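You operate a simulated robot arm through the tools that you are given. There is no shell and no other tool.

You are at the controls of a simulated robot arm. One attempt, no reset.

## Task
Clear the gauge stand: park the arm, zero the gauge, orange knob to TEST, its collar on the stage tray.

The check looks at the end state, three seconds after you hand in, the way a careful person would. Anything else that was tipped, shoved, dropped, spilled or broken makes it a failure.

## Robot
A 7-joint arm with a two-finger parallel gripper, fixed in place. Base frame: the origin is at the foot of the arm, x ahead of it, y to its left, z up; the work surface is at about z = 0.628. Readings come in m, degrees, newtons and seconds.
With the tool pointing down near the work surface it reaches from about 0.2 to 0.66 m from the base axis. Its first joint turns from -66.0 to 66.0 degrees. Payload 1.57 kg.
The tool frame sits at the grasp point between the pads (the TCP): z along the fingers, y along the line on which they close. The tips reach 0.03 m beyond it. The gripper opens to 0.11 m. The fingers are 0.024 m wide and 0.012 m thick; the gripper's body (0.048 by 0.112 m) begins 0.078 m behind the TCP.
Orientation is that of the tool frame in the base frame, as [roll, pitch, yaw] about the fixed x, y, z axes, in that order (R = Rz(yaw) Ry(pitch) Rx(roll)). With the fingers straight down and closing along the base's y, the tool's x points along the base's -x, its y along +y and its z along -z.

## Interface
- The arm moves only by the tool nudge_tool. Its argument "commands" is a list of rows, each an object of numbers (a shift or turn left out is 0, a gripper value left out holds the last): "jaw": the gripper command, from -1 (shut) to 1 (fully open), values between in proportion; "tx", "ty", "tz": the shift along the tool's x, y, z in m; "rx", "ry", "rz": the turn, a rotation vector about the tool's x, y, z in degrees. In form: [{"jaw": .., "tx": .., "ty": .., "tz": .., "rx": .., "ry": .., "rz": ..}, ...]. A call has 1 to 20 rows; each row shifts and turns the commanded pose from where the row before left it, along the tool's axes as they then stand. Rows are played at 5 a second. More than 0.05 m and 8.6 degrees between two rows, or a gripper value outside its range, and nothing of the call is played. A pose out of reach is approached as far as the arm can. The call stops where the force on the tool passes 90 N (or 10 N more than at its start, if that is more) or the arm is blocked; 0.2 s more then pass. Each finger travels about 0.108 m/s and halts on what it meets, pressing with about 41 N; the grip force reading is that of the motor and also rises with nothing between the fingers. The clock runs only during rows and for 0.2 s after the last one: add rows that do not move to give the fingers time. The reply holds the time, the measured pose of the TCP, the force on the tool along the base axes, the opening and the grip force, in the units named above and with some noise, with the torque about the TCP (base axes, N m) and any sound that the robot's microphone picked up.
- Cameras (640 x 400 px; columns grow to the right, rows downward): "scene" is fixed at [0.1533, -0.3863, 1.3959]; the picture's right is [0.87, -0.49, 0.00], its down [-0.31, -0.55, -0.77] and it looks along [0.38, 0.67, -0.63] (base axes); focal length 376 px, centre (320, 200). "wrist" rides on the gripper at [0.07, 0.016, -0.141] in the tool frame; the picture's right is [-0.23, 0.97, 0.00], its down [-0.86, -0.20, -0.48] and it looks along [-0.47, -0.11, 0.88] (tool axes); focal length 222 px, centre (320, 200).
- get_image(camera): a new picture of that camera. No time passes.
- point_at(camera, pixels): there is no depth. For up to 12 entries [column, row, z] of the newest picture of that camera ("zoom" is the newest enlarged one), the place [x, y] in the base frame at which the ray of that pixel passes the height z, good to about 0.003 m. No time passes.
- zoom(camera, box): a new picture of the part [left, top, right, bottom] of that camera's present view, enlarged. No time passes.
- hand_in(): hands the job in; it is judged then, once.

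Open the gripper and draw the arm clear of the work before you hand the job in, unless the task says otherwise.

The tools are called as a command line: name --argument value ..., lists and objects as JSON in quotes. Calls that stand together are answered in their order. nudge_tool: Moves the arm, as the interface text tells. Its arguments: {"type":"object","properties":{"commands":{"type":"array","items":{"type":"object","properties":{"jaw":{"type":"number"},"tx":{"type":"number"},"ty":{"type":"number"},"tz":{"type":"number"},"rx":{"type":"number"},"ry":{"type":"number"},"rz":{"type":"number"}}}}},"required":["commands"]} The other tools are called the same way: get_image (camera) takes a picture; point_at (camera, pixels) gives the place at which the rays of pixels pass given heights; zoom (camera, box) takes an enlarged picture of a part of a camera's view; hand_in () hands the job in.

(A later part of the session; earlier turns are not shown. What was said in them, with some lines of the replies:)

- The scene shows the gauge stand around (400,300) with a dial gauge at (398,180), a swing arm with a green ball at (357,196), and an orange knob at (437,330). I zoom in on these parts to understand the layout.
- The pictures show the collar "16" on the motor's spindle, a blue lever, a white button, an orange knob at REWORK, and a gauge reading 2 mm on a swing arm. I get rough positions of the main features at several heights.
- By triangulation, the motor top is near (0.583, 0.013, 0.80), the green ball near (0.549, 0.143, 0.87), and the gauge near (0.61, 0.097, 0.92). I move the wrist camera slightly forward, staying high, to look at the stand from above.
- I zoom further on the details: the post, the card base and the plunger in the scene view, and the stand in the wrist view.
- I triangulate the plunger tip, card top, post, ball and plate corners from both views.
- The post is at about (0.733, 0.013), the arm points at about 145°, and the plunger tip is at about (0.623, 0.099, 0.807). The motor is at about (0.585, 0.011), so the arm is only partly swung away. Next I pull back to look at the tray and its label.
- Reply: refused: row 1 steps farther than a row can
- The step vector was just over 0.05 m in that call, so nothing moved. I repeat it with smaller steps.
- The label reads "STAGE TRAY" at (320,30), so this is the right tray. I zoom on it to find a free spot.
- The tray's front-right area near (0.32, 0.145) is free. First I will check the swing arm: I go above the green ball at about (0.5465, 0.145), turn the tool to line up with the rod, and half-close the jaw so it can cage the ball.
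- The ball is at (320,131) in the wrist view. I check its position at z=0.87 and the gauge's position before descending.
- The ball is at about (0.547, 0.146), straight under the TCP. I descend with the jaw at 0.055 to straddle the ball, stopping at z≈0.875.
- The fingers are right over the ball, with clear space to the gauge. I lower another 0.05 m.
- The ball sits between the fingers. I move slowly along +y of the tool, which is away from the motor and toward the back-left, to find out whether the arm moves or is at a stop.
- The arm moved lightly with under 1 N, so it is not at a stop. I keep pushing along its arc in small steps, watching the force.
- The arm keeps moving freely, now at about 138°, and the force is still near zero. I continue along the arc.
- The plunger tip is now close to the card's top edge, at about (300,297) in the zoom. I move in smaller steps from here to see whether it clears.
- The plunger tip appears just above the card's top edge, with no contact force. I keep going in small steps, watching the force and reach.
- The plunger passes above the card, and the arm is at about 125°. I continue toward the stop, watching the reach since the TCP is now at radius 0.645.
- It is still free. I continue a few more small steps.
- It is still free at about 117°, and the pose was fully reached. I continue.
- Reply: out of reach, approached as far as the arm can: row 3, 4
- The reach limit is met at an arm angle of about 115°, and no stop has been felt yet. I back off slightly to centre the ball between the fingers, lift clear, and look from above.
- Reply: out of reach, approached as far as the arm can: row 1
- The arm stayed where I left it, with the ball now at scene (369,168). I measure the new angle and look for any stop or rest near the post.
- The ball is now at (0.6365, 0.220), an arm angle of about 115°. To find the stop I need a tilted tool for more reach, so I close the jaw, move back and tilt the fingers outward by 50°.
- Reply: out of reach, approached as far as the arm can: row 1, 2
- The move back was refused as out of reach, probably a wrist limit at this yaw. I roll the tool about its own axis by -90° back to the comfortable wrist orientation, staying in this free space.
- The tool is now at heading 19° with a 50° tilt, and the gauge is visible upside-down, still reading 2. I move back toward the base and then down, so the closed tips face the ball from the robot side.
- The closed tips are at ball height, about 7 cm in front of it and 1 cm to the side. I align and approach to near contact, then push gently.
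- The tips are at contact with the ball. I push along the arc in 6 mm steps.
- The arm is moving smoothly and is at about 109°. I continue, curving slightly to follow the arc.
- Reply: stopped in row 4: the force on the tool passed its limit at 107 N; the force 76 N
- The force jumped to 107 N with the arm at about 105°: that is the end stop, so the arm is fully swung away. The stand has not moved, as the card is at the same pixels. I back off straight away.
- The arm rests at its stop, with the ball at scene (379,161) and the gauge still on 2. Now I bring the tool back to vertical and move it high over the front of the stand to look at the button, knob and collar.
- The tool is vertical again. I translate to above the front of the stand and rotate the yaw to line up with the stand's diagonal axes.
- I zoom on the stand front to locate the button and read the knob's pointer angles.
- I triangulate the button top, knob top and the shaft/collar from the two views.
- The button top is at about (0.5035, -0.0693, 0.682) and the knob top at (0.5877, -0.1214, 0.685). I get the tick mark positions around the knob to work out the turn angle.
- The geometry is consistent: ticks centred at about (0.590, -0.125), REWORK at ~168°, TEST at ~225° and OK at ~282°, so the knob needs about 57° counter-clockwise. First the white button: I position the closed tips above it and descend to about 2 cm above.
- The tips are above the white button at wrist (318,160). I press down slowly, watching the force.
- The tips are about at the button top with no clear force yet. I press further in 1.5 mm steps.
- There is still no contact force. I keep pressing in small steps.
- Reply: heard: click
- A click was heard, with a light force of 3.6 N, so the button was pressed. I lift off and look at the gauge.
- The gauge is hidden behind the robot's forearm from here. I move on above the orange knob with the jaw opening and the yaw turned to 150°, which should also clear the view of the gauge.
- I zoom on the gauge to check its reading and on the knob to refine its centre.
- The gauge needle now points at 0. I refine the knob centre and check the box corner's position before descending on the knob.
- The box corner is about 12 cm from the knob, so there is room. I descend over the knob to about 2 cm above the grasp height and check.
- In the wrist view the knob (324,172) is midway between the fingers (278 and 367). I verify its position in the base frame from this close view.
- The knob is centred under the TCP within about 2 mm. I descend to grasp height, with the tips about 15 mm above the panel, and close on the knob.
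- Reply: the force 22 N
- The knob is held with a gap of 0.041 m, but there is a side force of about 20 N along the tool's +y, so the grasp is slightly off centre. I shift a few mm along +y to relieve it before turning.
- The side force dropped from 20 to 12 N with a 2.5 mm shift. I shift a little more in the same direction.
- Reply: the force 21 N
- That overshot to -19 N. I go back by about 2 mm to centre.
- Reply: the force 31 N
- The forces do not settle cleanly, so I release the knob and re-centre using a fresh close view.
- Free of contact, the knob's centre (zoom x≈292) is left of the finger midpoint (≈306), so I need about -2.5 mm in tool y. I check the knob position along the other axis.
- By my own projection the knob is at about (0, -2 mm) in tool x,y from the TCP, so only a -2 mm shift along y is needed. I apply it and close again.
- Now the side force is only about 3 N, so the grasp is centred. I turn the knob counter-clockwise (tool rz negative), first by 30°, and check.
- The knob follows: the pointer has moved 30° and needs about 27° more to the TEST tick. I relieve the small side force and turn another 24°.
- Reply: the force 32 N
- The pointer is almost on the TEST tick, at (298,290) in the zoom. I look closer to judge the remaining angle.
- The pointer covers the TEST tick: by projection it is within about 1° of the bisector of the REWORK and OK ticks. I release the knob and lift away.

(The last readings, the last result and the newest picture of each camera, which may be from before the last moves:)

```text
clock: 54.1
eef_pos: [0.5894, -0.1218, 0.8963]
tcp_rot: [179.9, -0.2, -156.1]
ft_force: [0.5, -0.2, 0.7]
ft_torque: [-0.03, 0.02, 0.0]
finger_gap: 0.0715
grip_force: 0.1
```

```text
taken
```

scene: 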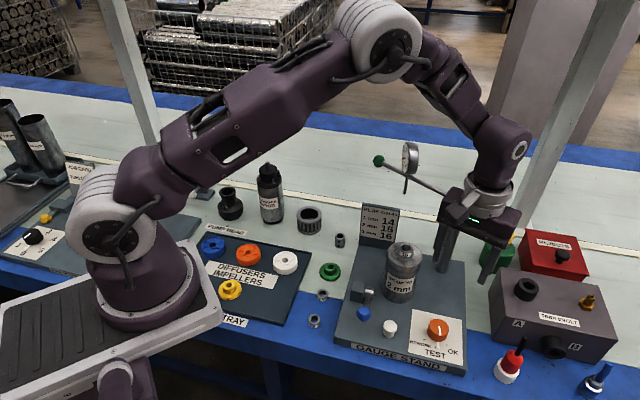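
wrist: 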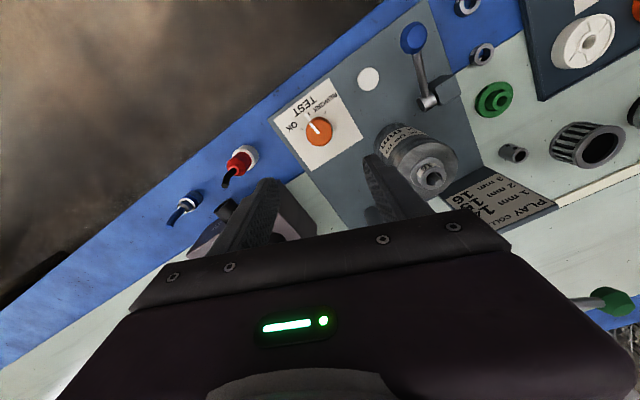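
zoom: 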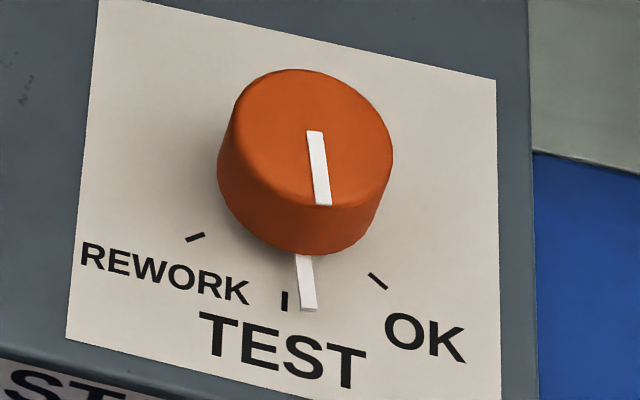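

On release the knob slipped a little toward OK: the pointer is at (308,300) while the TEST tick is at (285,300). I measure the error from the wrist view.

zoom --camera "wrist" --box '[270, 80, 370, 180]'

```text
4.00 times, centred on (320, 130) of wrist
```

zoom: 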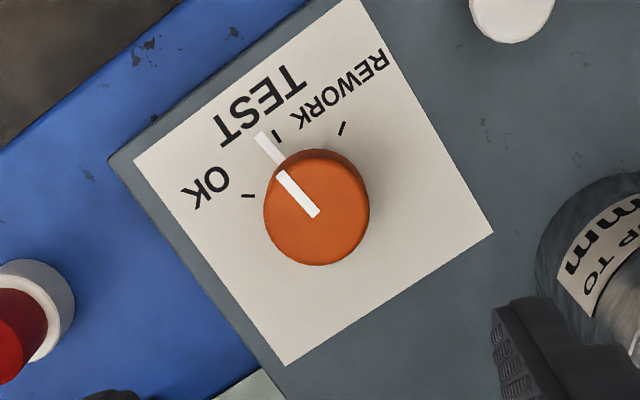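

The pointer is about 7° past TEST; it shifted when the side load relaxed during release. The knob centre is at about (-1.5, -3) mm in tool x,y, so I re-centre and go back down to correct it.

nudge_tool --commands '[{"tx": -0.0015, "ty": -0.003, "jaw": 0.2}, {"tz": 0.048}, {"tz": 0.048}, {"tz": 0.048}, {"tz": 0.03}, {"tz": 0.02}, {"tz": 0}]'

zoom --camera "wrist" --box '[250, 120, 400, 220]'

```text
clock: 55.7
eef_pos: [0.5918, -0.1241, 0.7004]
tcp_rot: [179.7, -0.2, -156.0]
ft_force: [-0.6, 0.1, 0.3]
ft_torque: [0.0, -0.02, -0.02]
finger_gap: 0.0661
grip_force: 0.1
```

```text
4.00 times, centred on (325, 170) of wrist
```

zoom: 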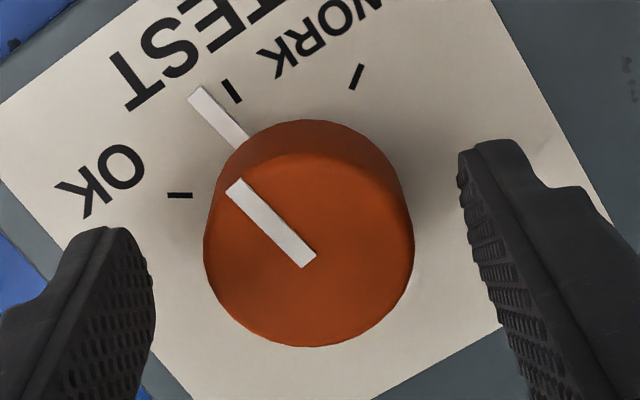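

The knob centre is now about (+1.3, +1.4) mm in tool x,y. I apply that small correction and close on it.

nudge_tool --commands '[{"tx": 0.0013, "ty": 0.0013}, {"tx": 0}, {"jaw": -1}, {"jaw": -1}, {"jaw": -1}]'

zoom --camera "wrist" --box '[250, 120, 400, 220]'

```text
clock: 56.9
eef_pos: [0.5901, -0.123, 0.7008]
tcp_rot: [179.8, -0.2, -156.0]
ft_force: [-3.0, 5.7, 3.4]
ft_torque: [0.23, 0.17, -0.01]
finger_gap: 0.0404
grip_force: 45.1
```

```text
4.00 times, centred on (325, 170) of wrist
```

zoom: 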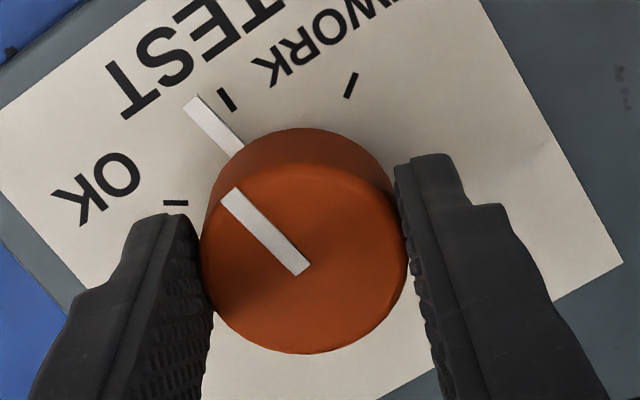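

The grasp is well centred, with about 7 N of side force. I turn back by 7°.

nudge_tool --commands '[{"rz": 2.5}, {"rz": 2.5}, {"rz": 2}, {"rz": 0}]'

zoom --camera "wrist" --box '[250, 120, 400, 220]'

zoom --camera "scene" --box '[415, 310, 465, 360]'

```text
clock: 57.9
eef_pos: [0.5908, -0.124, 0.7011]
tcp_rot: [179.8, -0.2, -162.9]
ft_force: [-3.9, 12.8, -1.4]
ft_torque: [0.46, -0.16, 0.03]
finger_gap: 0.0409
grip_force: 45.2
```

```text
4.00 times, centred on (325, 170) of wrist
```

zoom: 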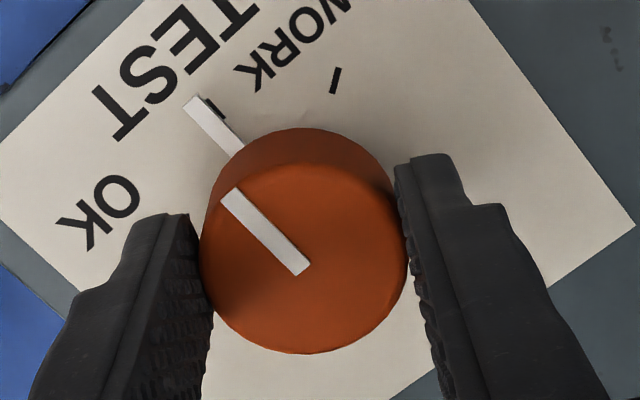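

```text
8.00 times, centred on (440, 335) of scene
```

zoom: 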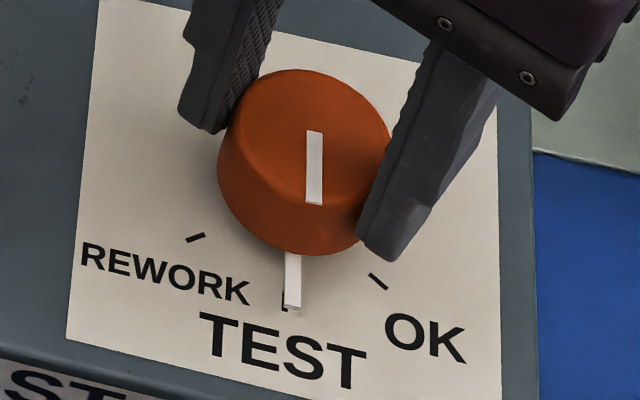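

The pointer now covers the TEST tick again. I check its angle from the scene camera's viewpoint as well.

point_at --camera "scene" --pixels '[[436.6, 348.2, 0.657], [436.6, 348.2, 0.66], [436.4, 341.8, 0.657], [435.5, 347.6, 0.652], [424.4, 339.6, 0.652], [447.2, 345.0, 0.652], [439.1, 325.8, 0.685], [439.3, 335.3, 0.685]]'

```text
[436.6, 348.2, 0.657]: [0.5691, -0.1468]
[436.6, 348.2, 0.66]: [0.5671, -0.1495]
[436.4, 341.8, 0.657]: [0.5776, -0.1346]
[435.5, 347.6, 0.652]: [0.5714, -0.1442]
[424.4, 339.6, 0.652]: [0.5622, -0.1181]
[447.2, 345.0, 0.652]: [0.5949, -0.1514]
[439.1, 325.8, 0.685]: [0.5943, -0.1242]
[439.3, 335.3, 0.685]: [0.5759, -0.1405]
```

The pointer direction matches the TEST tick direction within noise. I relieve the remaining 13 N of side force along tool y, then open gently in steps.

nudge_tool --commands '[{"ty": 0.0015}, {"ty": 0}]'

```text
clock: 58.5
eef_pos: [0.5887, -0.1229, 0.7015]
tcp_rot: [-179.9, -0.2, -163.0]
ft_force: [6.8, 1.4, -22.4]
ft_torque: [-0.1, -0.46, 0.0]
finger_gap: 0.0407
grip_force: 45.5
```

The side force is now small, at about 7 N. I open the jaw gently and check the pointer before lifting.

nudge_tool --commands '[{"jaw": -0.22}, {"jaw": -0.2}, {"jaw": -0.1}, {"jaw": 0.1}, {"jaw": 0.25}, {"jaw": 0.25}]'

zoom --camera "scene" --box '[415, 310, 465, 360]'

zoom --camera "wrist" --box '[250, 120, 400, 220]'

```text
clock: 59.9
eef_pos: [0.588, -0.1214, 0.7011]
tcp_rot: [180.0, -0.2, -163.0]
ft_force: [0.6, -0.1, 0.3]
ft_torque: [0.0, 0.01, 0.02]
finger_gap: 0.0689
grip_force: 0.1
```

```text
8.00 times, centred on (440, 335) of scene
```

zoom: 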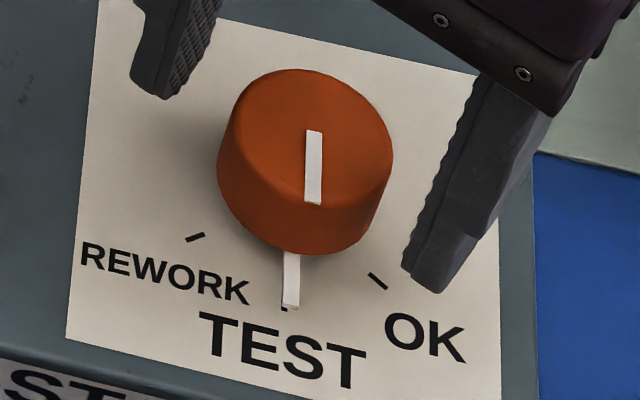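

```text
4.00 times, centred on (325, 170) of wrist
```

zoom: 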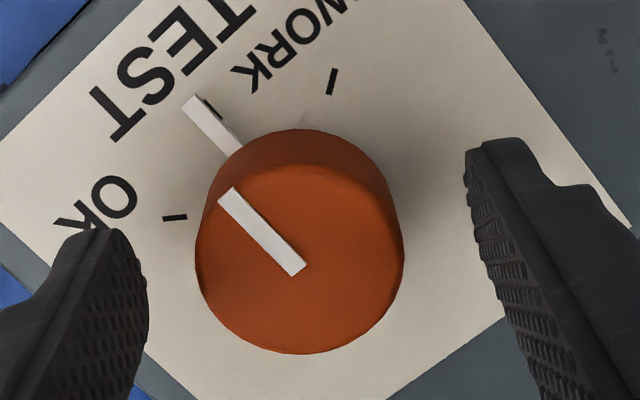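

The pointer now lies on the TEST tick: about -28° against -28° in the tool frame, and it stayed after release. I lift straight up and go above the motor for the collar.

nudge_tool --commands '[{"tz": -0.02}, {"tz": -0.048}, {"tz": -0.048}, {"tz": -0.048}, {"tz": -0.048}, {"tx": -0.0126, "ty": 0.0432}, {"tx": -0.0126, "ty": 0.0432}, {"tx": -0.0126, "ty": 0.0432}, {"tx": 0}]'

get_image --camera "wrist"

zoom --camera "scene" --box '[415, 310, 465, 360]'

zoom --camera "scene" --box '[350, 200, 450, 310]'

```text
clock: 61.9
eef_pos: [0.5887, 0.013, 0.9148]
tcp_rot: [179.9, -0.1, -163.1]
ft_force: [0.0, 0.4, -0.6]
ft_torque: [0.01, -0.03, 0.01]
finger_gap: 0.0689
grip_force: 0.1
```

```text
taken
```

wrist: 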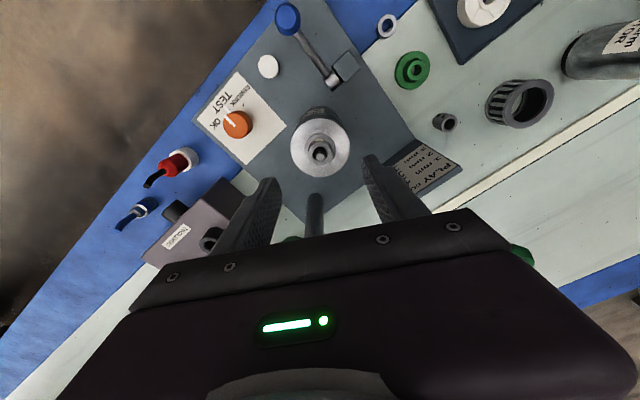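

```text
8.00 times, centred on (440, 335) of scene
```

zoom: 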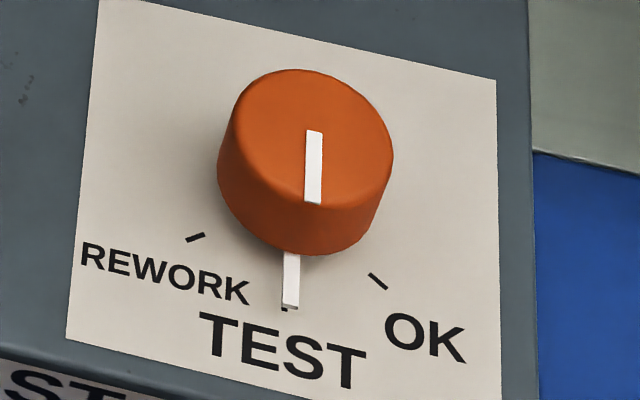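

```text
3.64 times, centred on (400, 255) of scene
```

zoom: 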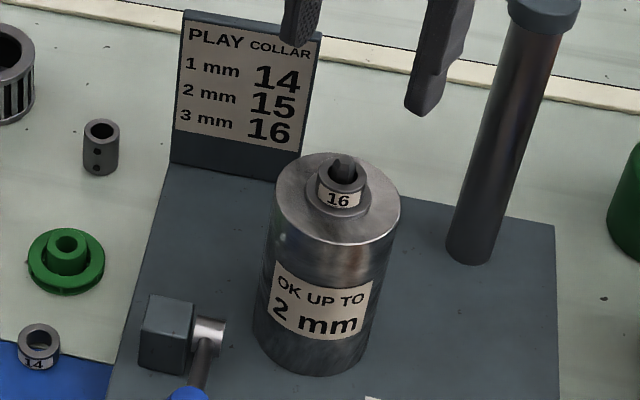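

The knob stays on TEST. Now I zoom on the collar on the shaft from both cameras to find its size and height.

zoom --camera "scene" --box '[380, 230, 425, 275]'

zoom --camera "wrist" --box '[280, 110, 360, 190]'

```text
8.89 times, centred on (402, 252) of scene
```

zoom: 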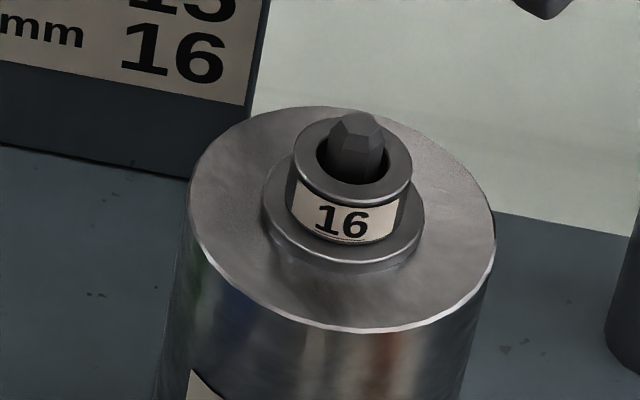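

```text
5.00 times, centred on (320, 150) of wrist
```

zoom: 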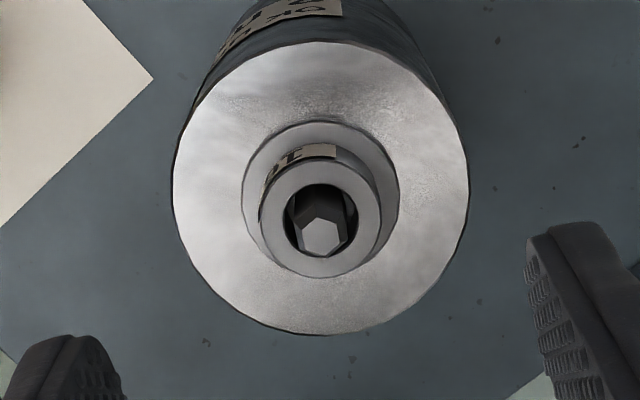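

The collar "16" (outer diameter about 28 mm, about 14 mm tall) sits on a wider boss around the hex-tipped shaft. I triangulate its top.

point_at --camera "scene" --pixels '[[405.6, 247.8, 0.8], [405.6, 247.8, 0.78], [405.0, 256.8, 0.78], [405.5, 243, 0.8], [400, 256, 0.77], [400, 256, 0.78]]'

point_at --camera "wrist" --pixels '[[320.2, 153.8, 0.8], [320.2, 153.8, 0.78], [320.2, 147.6, 0.77], [320.2, 147.6, 0.78], [320.2, 157, 0.8]]'

```text
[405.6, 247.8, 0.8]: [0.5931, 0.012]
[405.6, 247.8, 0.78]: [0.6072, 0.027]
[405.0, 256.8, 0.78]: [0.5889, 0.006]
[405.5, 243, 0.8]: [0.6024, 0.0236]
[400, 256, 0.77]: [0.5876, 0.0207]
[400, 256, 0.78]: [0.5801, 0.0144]
```

```text
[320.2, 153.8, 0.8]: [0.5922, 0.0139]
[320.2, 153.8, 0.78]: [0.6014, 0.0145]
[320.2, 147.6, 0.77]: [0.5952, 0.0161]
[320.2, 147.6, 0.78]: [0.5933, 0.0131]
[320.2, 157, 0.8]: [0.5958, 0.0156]
```

The collar top is at about (0.5935, 0.0133, 0.799), which in the tool frame is about (-6, -1.6) mm from the TCP. I centre on it and descend to just above.

nudge_tool --commands '[{"tx": -0.006, "ty": -0.0016, "jaw": 0.0}, {"tz": 0.03}, {"tz": 0.025}, {"tz": 0}]'

zoom --camera "wrist" --box '[250, 120, 400, 220]'

zoom --camera "scene" --box '[365, 200, 445, 280]'

```text
clock: 62.9
eef_pos: [0.5933, 0.0142, 0.8571]
tcp_rot: [179.9, -0.2, -163.0]
ft_force: [0.1, -0.3, 0.7]
ft_torque: [0.03, 0.01, 0.02]
finger_gap: 0.0549
grip_force: 0.1
```

```text
4.00 times, centred on (325, 170) of wrist
```

zoom: 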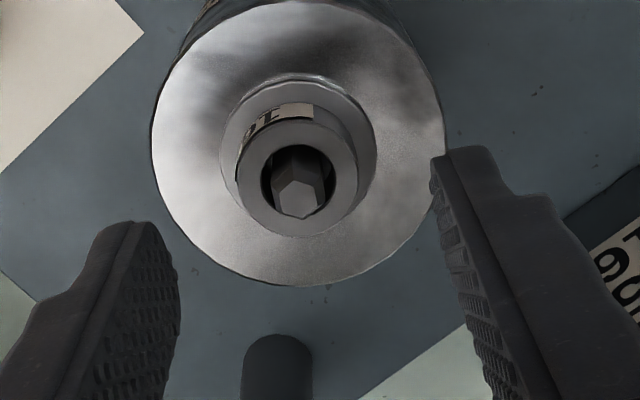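

```text
5.00 times, centred on (405, 240) of scene
```

zoom: 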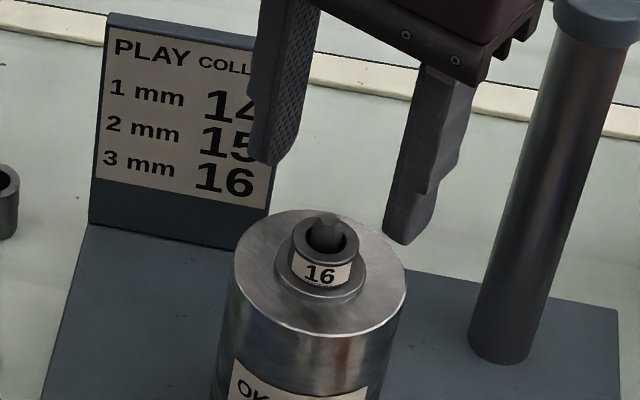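

The collar is centred under the TCP within 1 mm. I descend so the tips reach about 4 mm above the boss, then check before closing.

nudge_tool --commands '[{"tz": 0.02}, {"tz": 0.01}, {"tz": 0.006}, {"tz": 0}]'

zoom --camera "wrist" --box '[250, 120, 400, 220]'

zoom --camera "scene" --box '[375, 220, 435, 280]'

```text
clock: 63.9
eef_pos: [0.5944, 0.0133, 0.8225]
tcp_rot: [-180.0, -0.2, -163.0]
ft_force: [-0.4, -0.4, 0.9]
ft_torque: [0.01, -0.03, -0.02]
finger_gap: 0.0552
grip_force: 0.2
```

```text
4.00 times, centred on (325, 170) of wrist
```

zoom: 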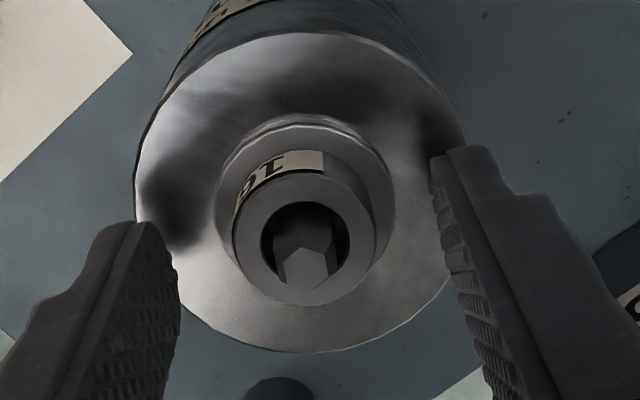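

```text
6.67 times, centred on (405, 250) of scene
```

zoom: 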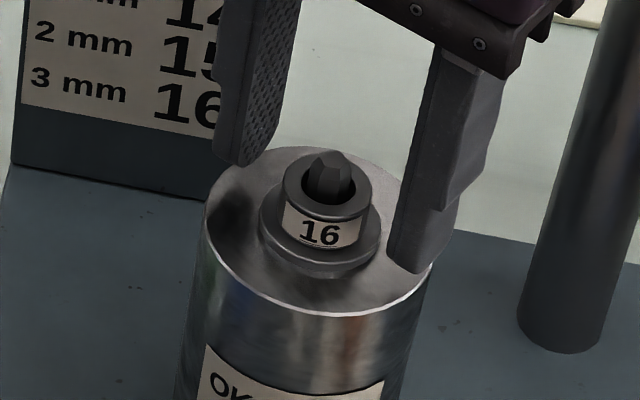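

The collar is centred and the tips are just above the motor top. I go 2 mm lower and close on the collar.

nudge_tool --commands '[{"tz": 0.002}, {"tz": 0}, {"jaw": -1}, {"jaw": -1}, {"jaw": -1}]'

zoom --camera "wrist" --box '[250, 120, 400, 220]'

zoom --camera "scene" --box '[375, 220, 435, 280]'

```text
clock: 65.1
eef_pos: [0.594, 0.0128, 0.8184]
tcp_rot: [179.9, -0.2, -163.0]
ft_force: [0.1, 0.1, 0.9]
ft_torque: [0.01, -0.02, -0.03]
finger_gap: 0.0271
grip_force: 37.7
```

```text
4.00 times, centred on (325, 170) of wrist
```

zoom: 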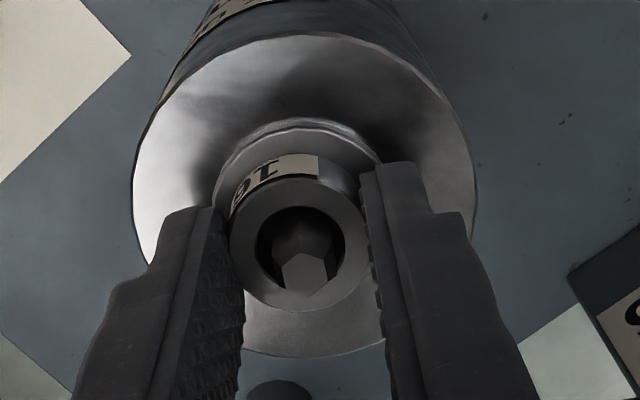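

```text
6.67 times, centred on (405, 250) of scene
```

zoom: 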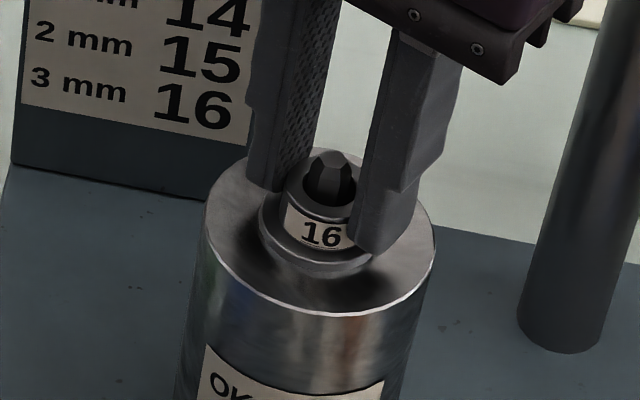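

The collar is gripped (gap 0.0271 m) with practically no side force. I lift slowly, straight up, and watch the force and whether the motor stays put.

nudge_tool --commands '[{"tz": -0.003}, {"tz": -0.004}, {"tz": -0.005}, {"tz": -0.005}, {"tz": 0}]'

zoom --camera "scene" --box '[365, 200, 445, 300]'

zoom --camera "wrist" --box '[250, 120, 400, 220]'

```text
clock: 66.3
eef_pos: [0.5937, 0.0125, 0.8369]
tcp_rot: [179.9, -0.2, -163.0]
ft_force: [0.2, 0.0, -0.7]
ft_torque: [-0.03, 0.0, 0.03]
finger_gap: 0.0274
grip_force: 38.1
```

```text
4.00 times, centred on (405, 250) of scene
```

zoom: 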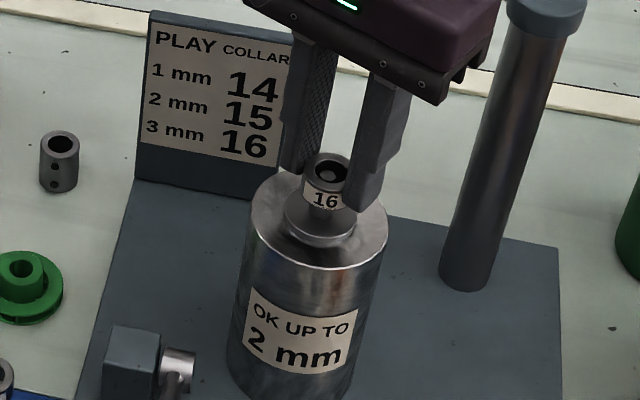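

```text
4.00 times, centred on (325, 170) of wrist
```

zoom: 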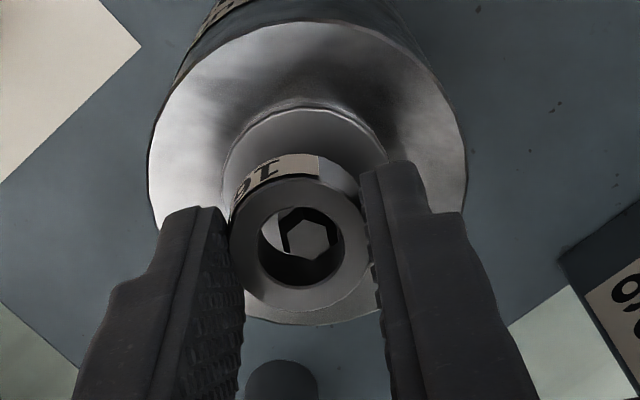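

The collar comes up freely and the motor stays put. I lift it well clear to z≈0.95.

nudge_tool --commands '[{"tz": -0.01}, {"tz": -0.02}, {"tz": -0.04}, {"tz": -0.045}, {"tz": 0}]'

get_image --camera "scene"

```text
clock: 67.5
eef_pos: [0.5927, 0.0138, 0.9535]
tcp_rot: [179.9, -0.2, -163.1]
ft_force: [0.2, -0.3, -0.2]
ft_torque: [0.02, 0.04, -0.02]
finger_gap: 0.027
grip_force: 37.5
```

```text
taken
```

scene: 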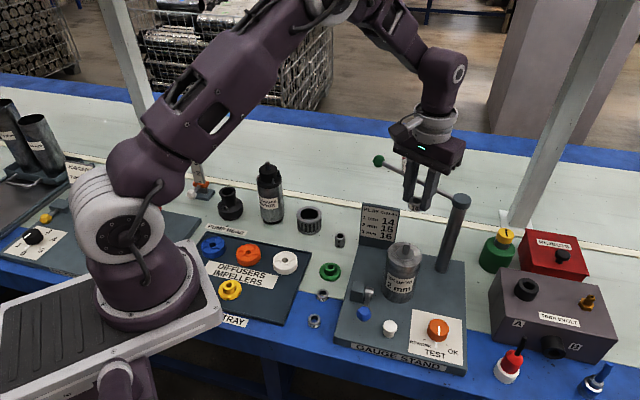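

The collar is clear of everything. I carry it at z≈0.95 to above the free spot on the stage tray at (0.32, 0.145).

nudge_tool --commands '[{"tx": 0.0318, "ty": 0.0293}, {"tx": 0.0318, "ty": 0.0293}, {"tx": 0.0318, "ty": 0.0293}, {"tx": 0.0318, "ty": 0.0293}, {"tx": 0.0318, "ty": 0.0293}, {"tx": 0.0318, "ty": 0.0293}, {"tx": 0.0318, "ty": 0.0293}, {"tx": 0}]'

get_image --camera "wrist"

get_image --camera "scene"

```text
clock: 69.3
eef_pos: [0.3227, 0.1436, 0.9538]
tcp_rot: [179.9, -0.2, -163.0]
ft_force: [0.3, 0.2, -0.2]
ft_torque: [-0.03, 0.0, -0.03]
finger_gap: 0.0271
grip_force: 37.7
```

```text
taken
```

wrist: 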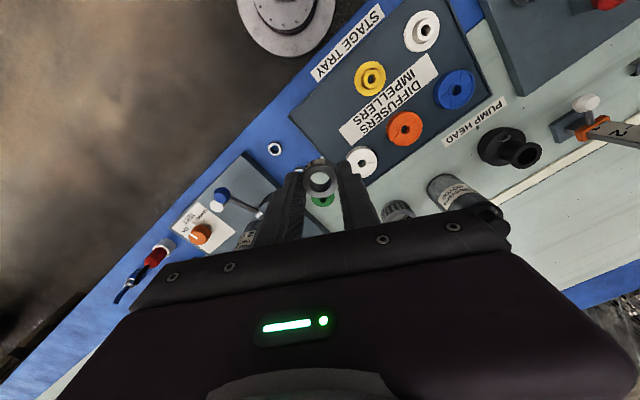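

```text
taken
```

scene: 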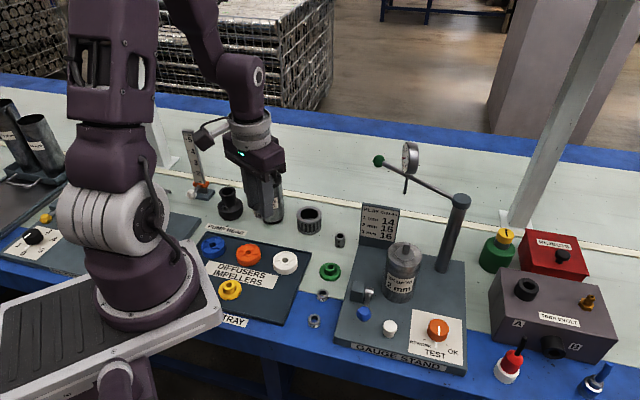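

I am above the free part of the tray. I descend in steps to about 3.5 cm above placing height and check.

nudge_tool --commands '[{"tz": 0.048}, {"tz": 0.048}, {"tz": 0.048}, {"tz": 0.048}, {"tz": 0.048}, {"tz": 0}]'

zoom --camera "scene" --box '[190, 220, 350, 350]'

get_image --camera "wrist"

```text
clock: 70.7
eef_pos: [0.3214, 0.1452, 0.7112]
tcp_rot: [179.9, -0.2, -163.0]
ft_force: [-0.3, 1.2, -0.3]
ft_torque: [-0.04, -0.02, -0.02]
finger_gap: 0.027
grip_force: 37.6
```

```text
3.08 times, centred on (270, 285) of scene
```

zoom: 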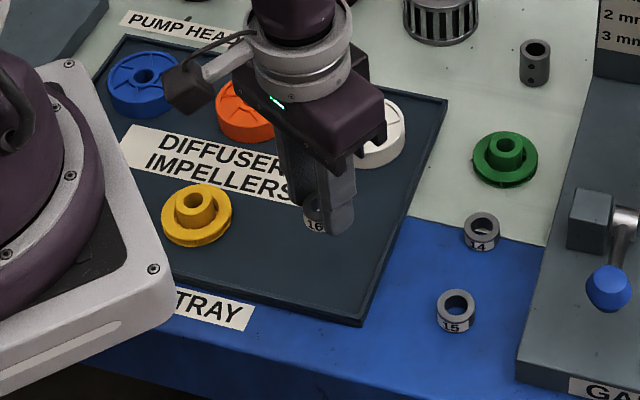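

```text
taken
```

wrist: 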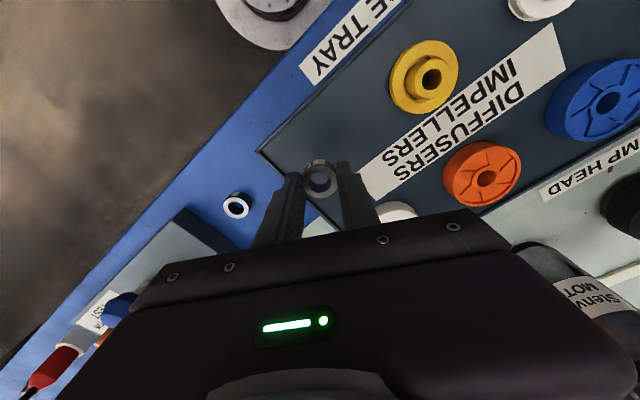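

The collar is held over the free front-right part of the tray. I lower it slowly until contact.

nudge_tool --commands '[{"tz": 0.02}, {"tz": 0.012}, {"tz": 0.003}, {"tz": 0.002}, {"tz": 0.002}, {"tz": 0}]'

zoom --camera "scene" --box '[230, 260, 310, 330]'

```text
clock: 72.1
eef_pos: [0.3195, 0.1445, 0.6755]
tcp_rot: [179.9, -0.2, -163.1]
ft_force: [0.4, 0.5, 0.5]
ft_torque: [-0.02, 0.03, -0.02]
finger_gap: 0.0272
grip_force: 37.6
```

```text
5.71 times, centred on (270, 295) of scene
```

zoom: 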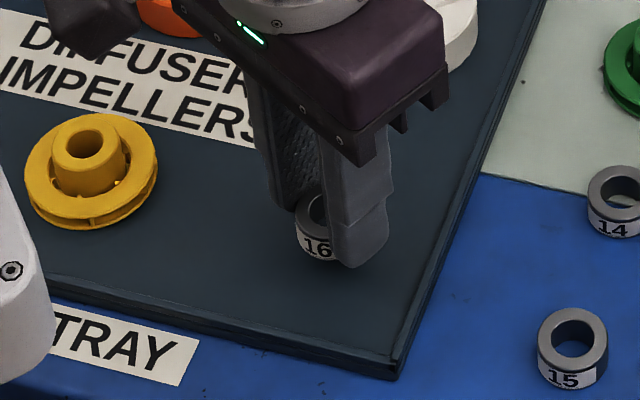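

There is no contact yet at z=0.6755. I continue in 1.5 mm steps.

nudge_tool --commands '[{"tz": 0.0015}, {"tz": 0.0015}, {"tz": 0.0015}, {"tz": 0}]'

```text
clock: 73.1
eef_pos: [0.3202, 0.1451, 0.67]
tcp_rot: [180.0, -0.3, -163.0]
ft_force: [-0.2, -0.5, -0.9]
ft_torque: [-0.01, -0.01, -0.01]
finger_gap: 0.0271
grip_force: 37.6
```

There is still no contact force. I keep going in 1 mm steps.

nudge_tool --commands '[{"tz": 0.001}, {"tz": 0.001}, {"tz": 0.001}, {"tz": 0}]'

zoom --camera "scene" --box '[250, 280, 300, 330]'

```text
clock: 74.1
eef_pos: [0.32, 0.1456, 0.6654]
tcp_rot: [179.9, -0.3, -162.9]
ft_force: [-0.6, 0.8, -0.5]
ft_torque: [-0.01, -0.02, 0.0]
finger_gap: 0.0269
grip_force: 37.5
```

```text
8.00 times, centred on (275, 305) of scene
```

zoom: 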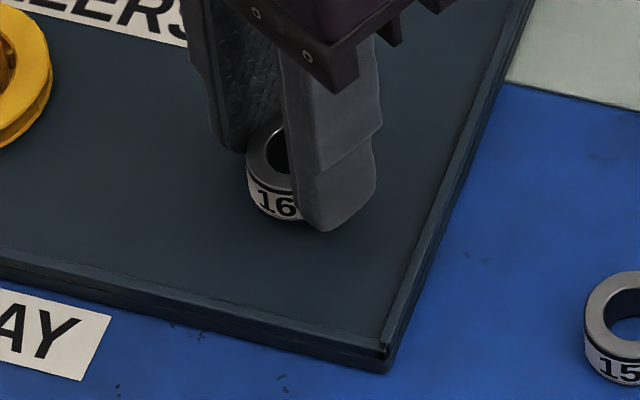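

It is very near the floor but there is still no force. I lower by a few more single millimetres.

nudge_tool --commands '[{"tz": 0.001}, {"tz": 0.001}, {"tz": 0}]'

zoom --camera "scene" --box '[250, 280, 300, 330]'

```text
clock: 74.9
eef_pos: [0.321, 0.1446, 0.6647]
tcp_rot: [179.8, -0.1, -163.1]
ft_force: [0.1, 0.0, -1.3]
ft_torque: [0.02, -0.01, 0.0]
finger_gap: 0.027
grip_force: 38.1
```

```text
8.00 times, centred on (275, 305) of scene
```

zoom: 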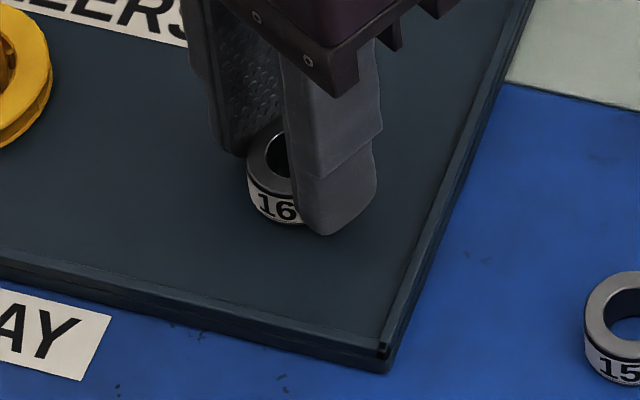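

I continue with 1 mm steps, since there is no contact yet.

nudge_tool --commands '[{"tz": 0.001}, {"tz": 0.001}, {"tz": 0}]'

zoom --camera "scene" --box '[250, 280, 300, 330]'

```text
clock: 75.7
eef_pos: [0.3186, 0.1449, 0.6639]
tcp_rot: [179.9, 0.0, -163.0]
ft_force: [-1.0, 1.1, 24.4]
ft_torque: [-0.02, -0.02, 0.13]
finger_gap: 0.0268
grip_force: 37.8
```

```text
8.00 times, centred on (275, 305) of scene
```

zoom: 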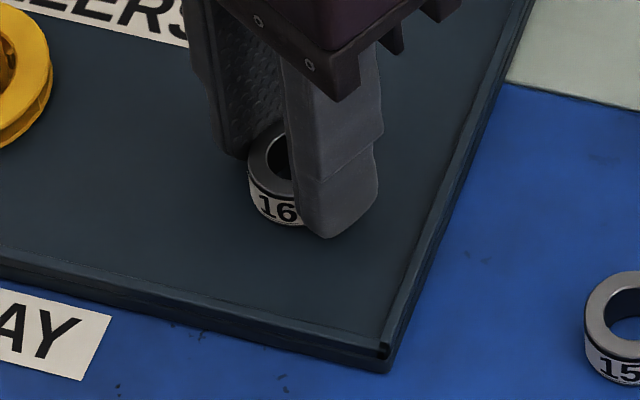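

Contact: 24 N upward, so the collar is on the tray floor. I ease up 1 mm and open the jaw gently.

nudge_tool --commands '[{"tz": -0.001}, {"jaw": -0.45}, {"jaw": -0.4}, {"jaw": -0.3}, {"jaw": -0.15}, {"jaw": -0.15}]'

zoom --camera "scene" --box '[250, 280, 300, 330]'

zoom --camera "wrist" --box '[250, 120, 400, 220]'

```text
clock: 77.1
eef_pos: [0.3197, 0.1454, 0.6646]
tcp_rot: [179.9, -0.2, -163.0]
ft_force: [0.2, 0.8, 0.1]
ft_torque: [0.02, -0.03, -0.01]
finger_gap: 0.047
grip_force: 0.1
```

```text
8.00 times, centred on (275, 305) of scene
```

zoom: 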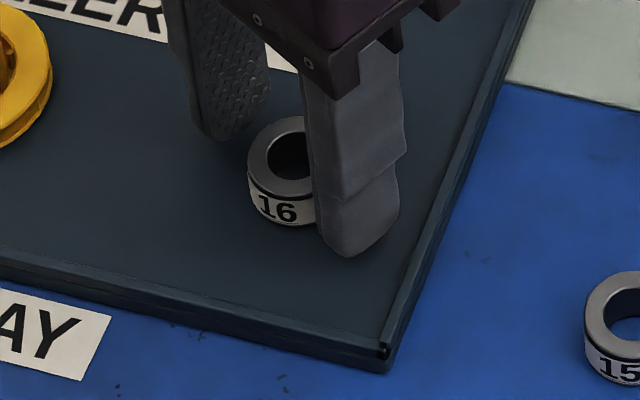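

```text
4.00 times, centred on (325, 170) of wrist
```

zoom: 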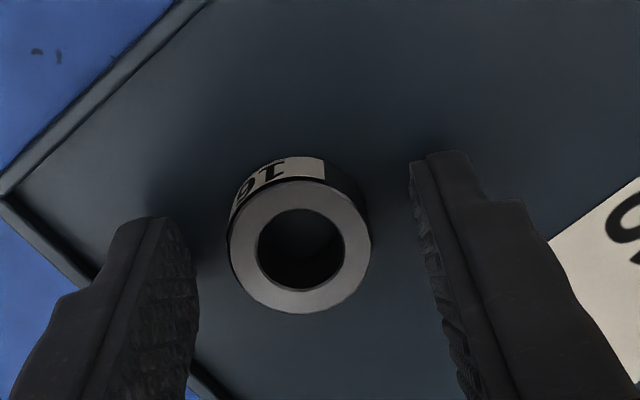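

The collar "16" stands free and flat on the tray between the open fingers. I lift straight up, clear of everything.

nudge_tool --commands '[{"tz": -0.01}, {"tz": -0.02}, {"tz": -0.045}, {"tz": -0.048}, {"tz": -0.048}, {"tz": -0.048}, {"tz": -0.048}, {"tz": -0.048}, {"jaw": 1}, {"jaw": 1}, {"tz": 0}]'

get_image --camera "scene"

get_image --camera "wrist"

```text
clock: 79.5
eef_pos: [0.3202, 0.1454, 0.9761]
tcp_rot: [179.9, -0.1, -163.0]
ft_force: [-0.7, -0.5, -0.3]
ft_torque: [0.03, 0.04, 0.0]
finger_gap: 0.1101
grip_force: 0.0
```

```text
taken
```

scene: 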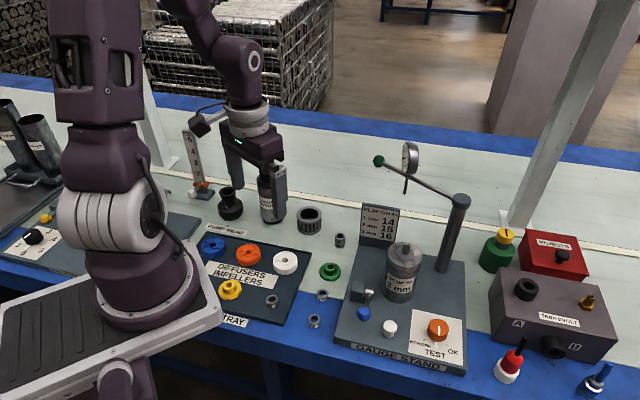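

```text
taken
```

wrist: 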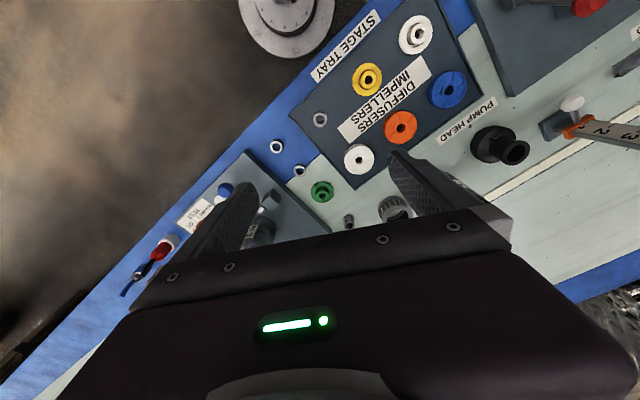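

The collar is on the tray at scene (271,300) and everything else looks in place. I verify the gauge needle, knob, arm and motor once more with zooms.

zoom --camera "scene" --box '[390, 135, 430, 185]'

zoom --camera "scene" --box '[330, 230, 480, 380]'

zoom --camera "scene" --box '[190, 220, 340, 340]'

zoom --camera "scene" --box '[340, 130, 500, 280]'

```text
8.00 times, centred on (410, 160) of scene
```

zoom: 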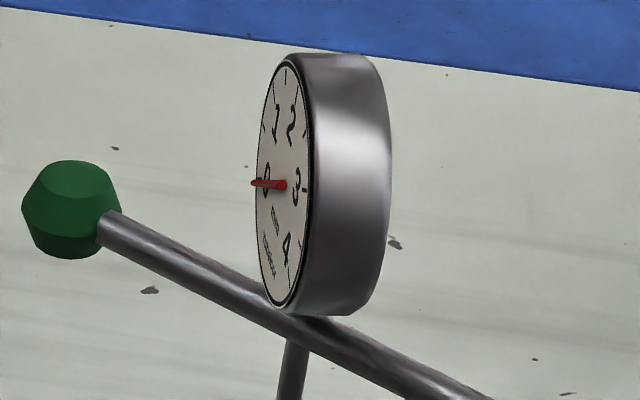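

```text
2.67 times, centred on (405, 305) of scene
```

zoom: 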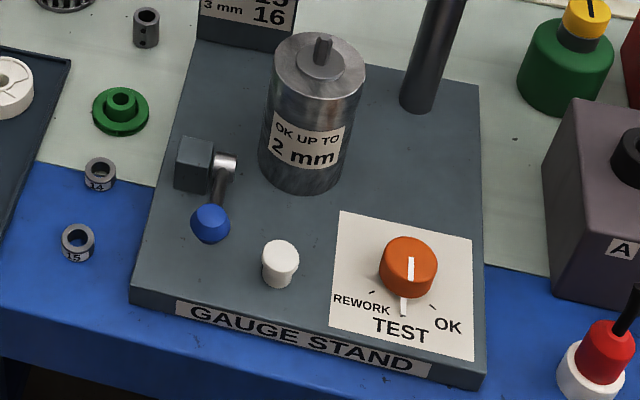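

```text
3.33 times, centred on (265, 280) of scene
```

zoom: 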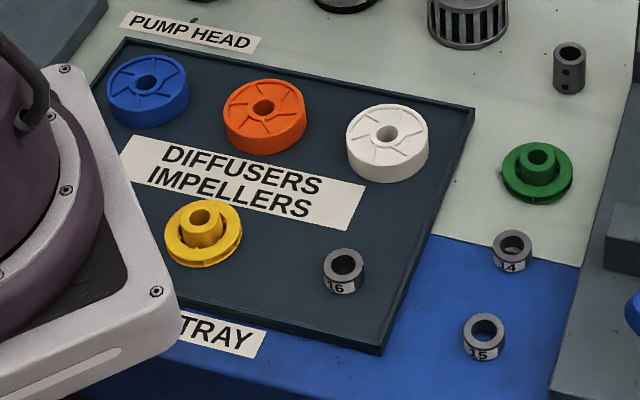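

```text
2.67 times, centred on (420, 205) of scene
```

zoom: 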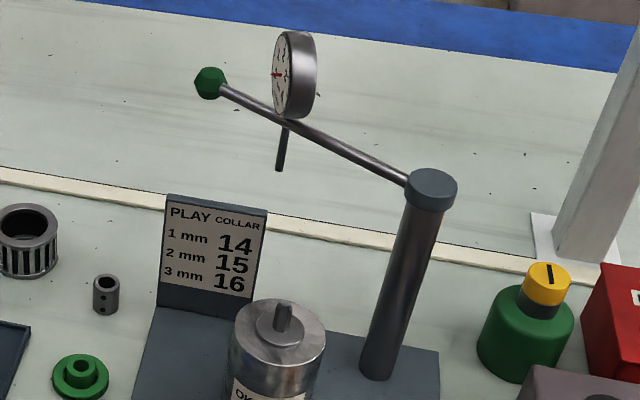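

All checks agree. The gauge arm rests at its end stop, the needle is on 0 and the knob pointer is on TEST. Collar 16 stands flat on the stage tray, and the motor and the other parts have not moved. The gripper is open and well above the work, so I hand in.

hand_in

```text
The job is handed in.
```

I cleared the gauge stand and handed the job in. I don't have the checker's result yet. My last pictures before handing in show each item done:

- **Arm:** I swung it away from the motor until it hit its end stop, and it stayed there. Nothing on the stand marks a park position, so I took the stop as parked.
- **Gauge:** I pressed the white button once, heard a click, and the needle went from 2 to 0.
- **Orange knob:** its pointer is on the TEST mark, within about 2 degrees. It slipped about 7 degrees past TEST when I first let go, so I turned it back and checked that it held.
- **Collar:** the 16 collar is off the motor shaft and flat on the stage tray, in the free front-right area.

When I pushed the arm against its stop, the force on the tool passed the limit (107 N) and the move stopped itself. The stand did not shift. The motor, the other collars and the remaining parts look undisturbed, and the gripper is open and clear of the work.
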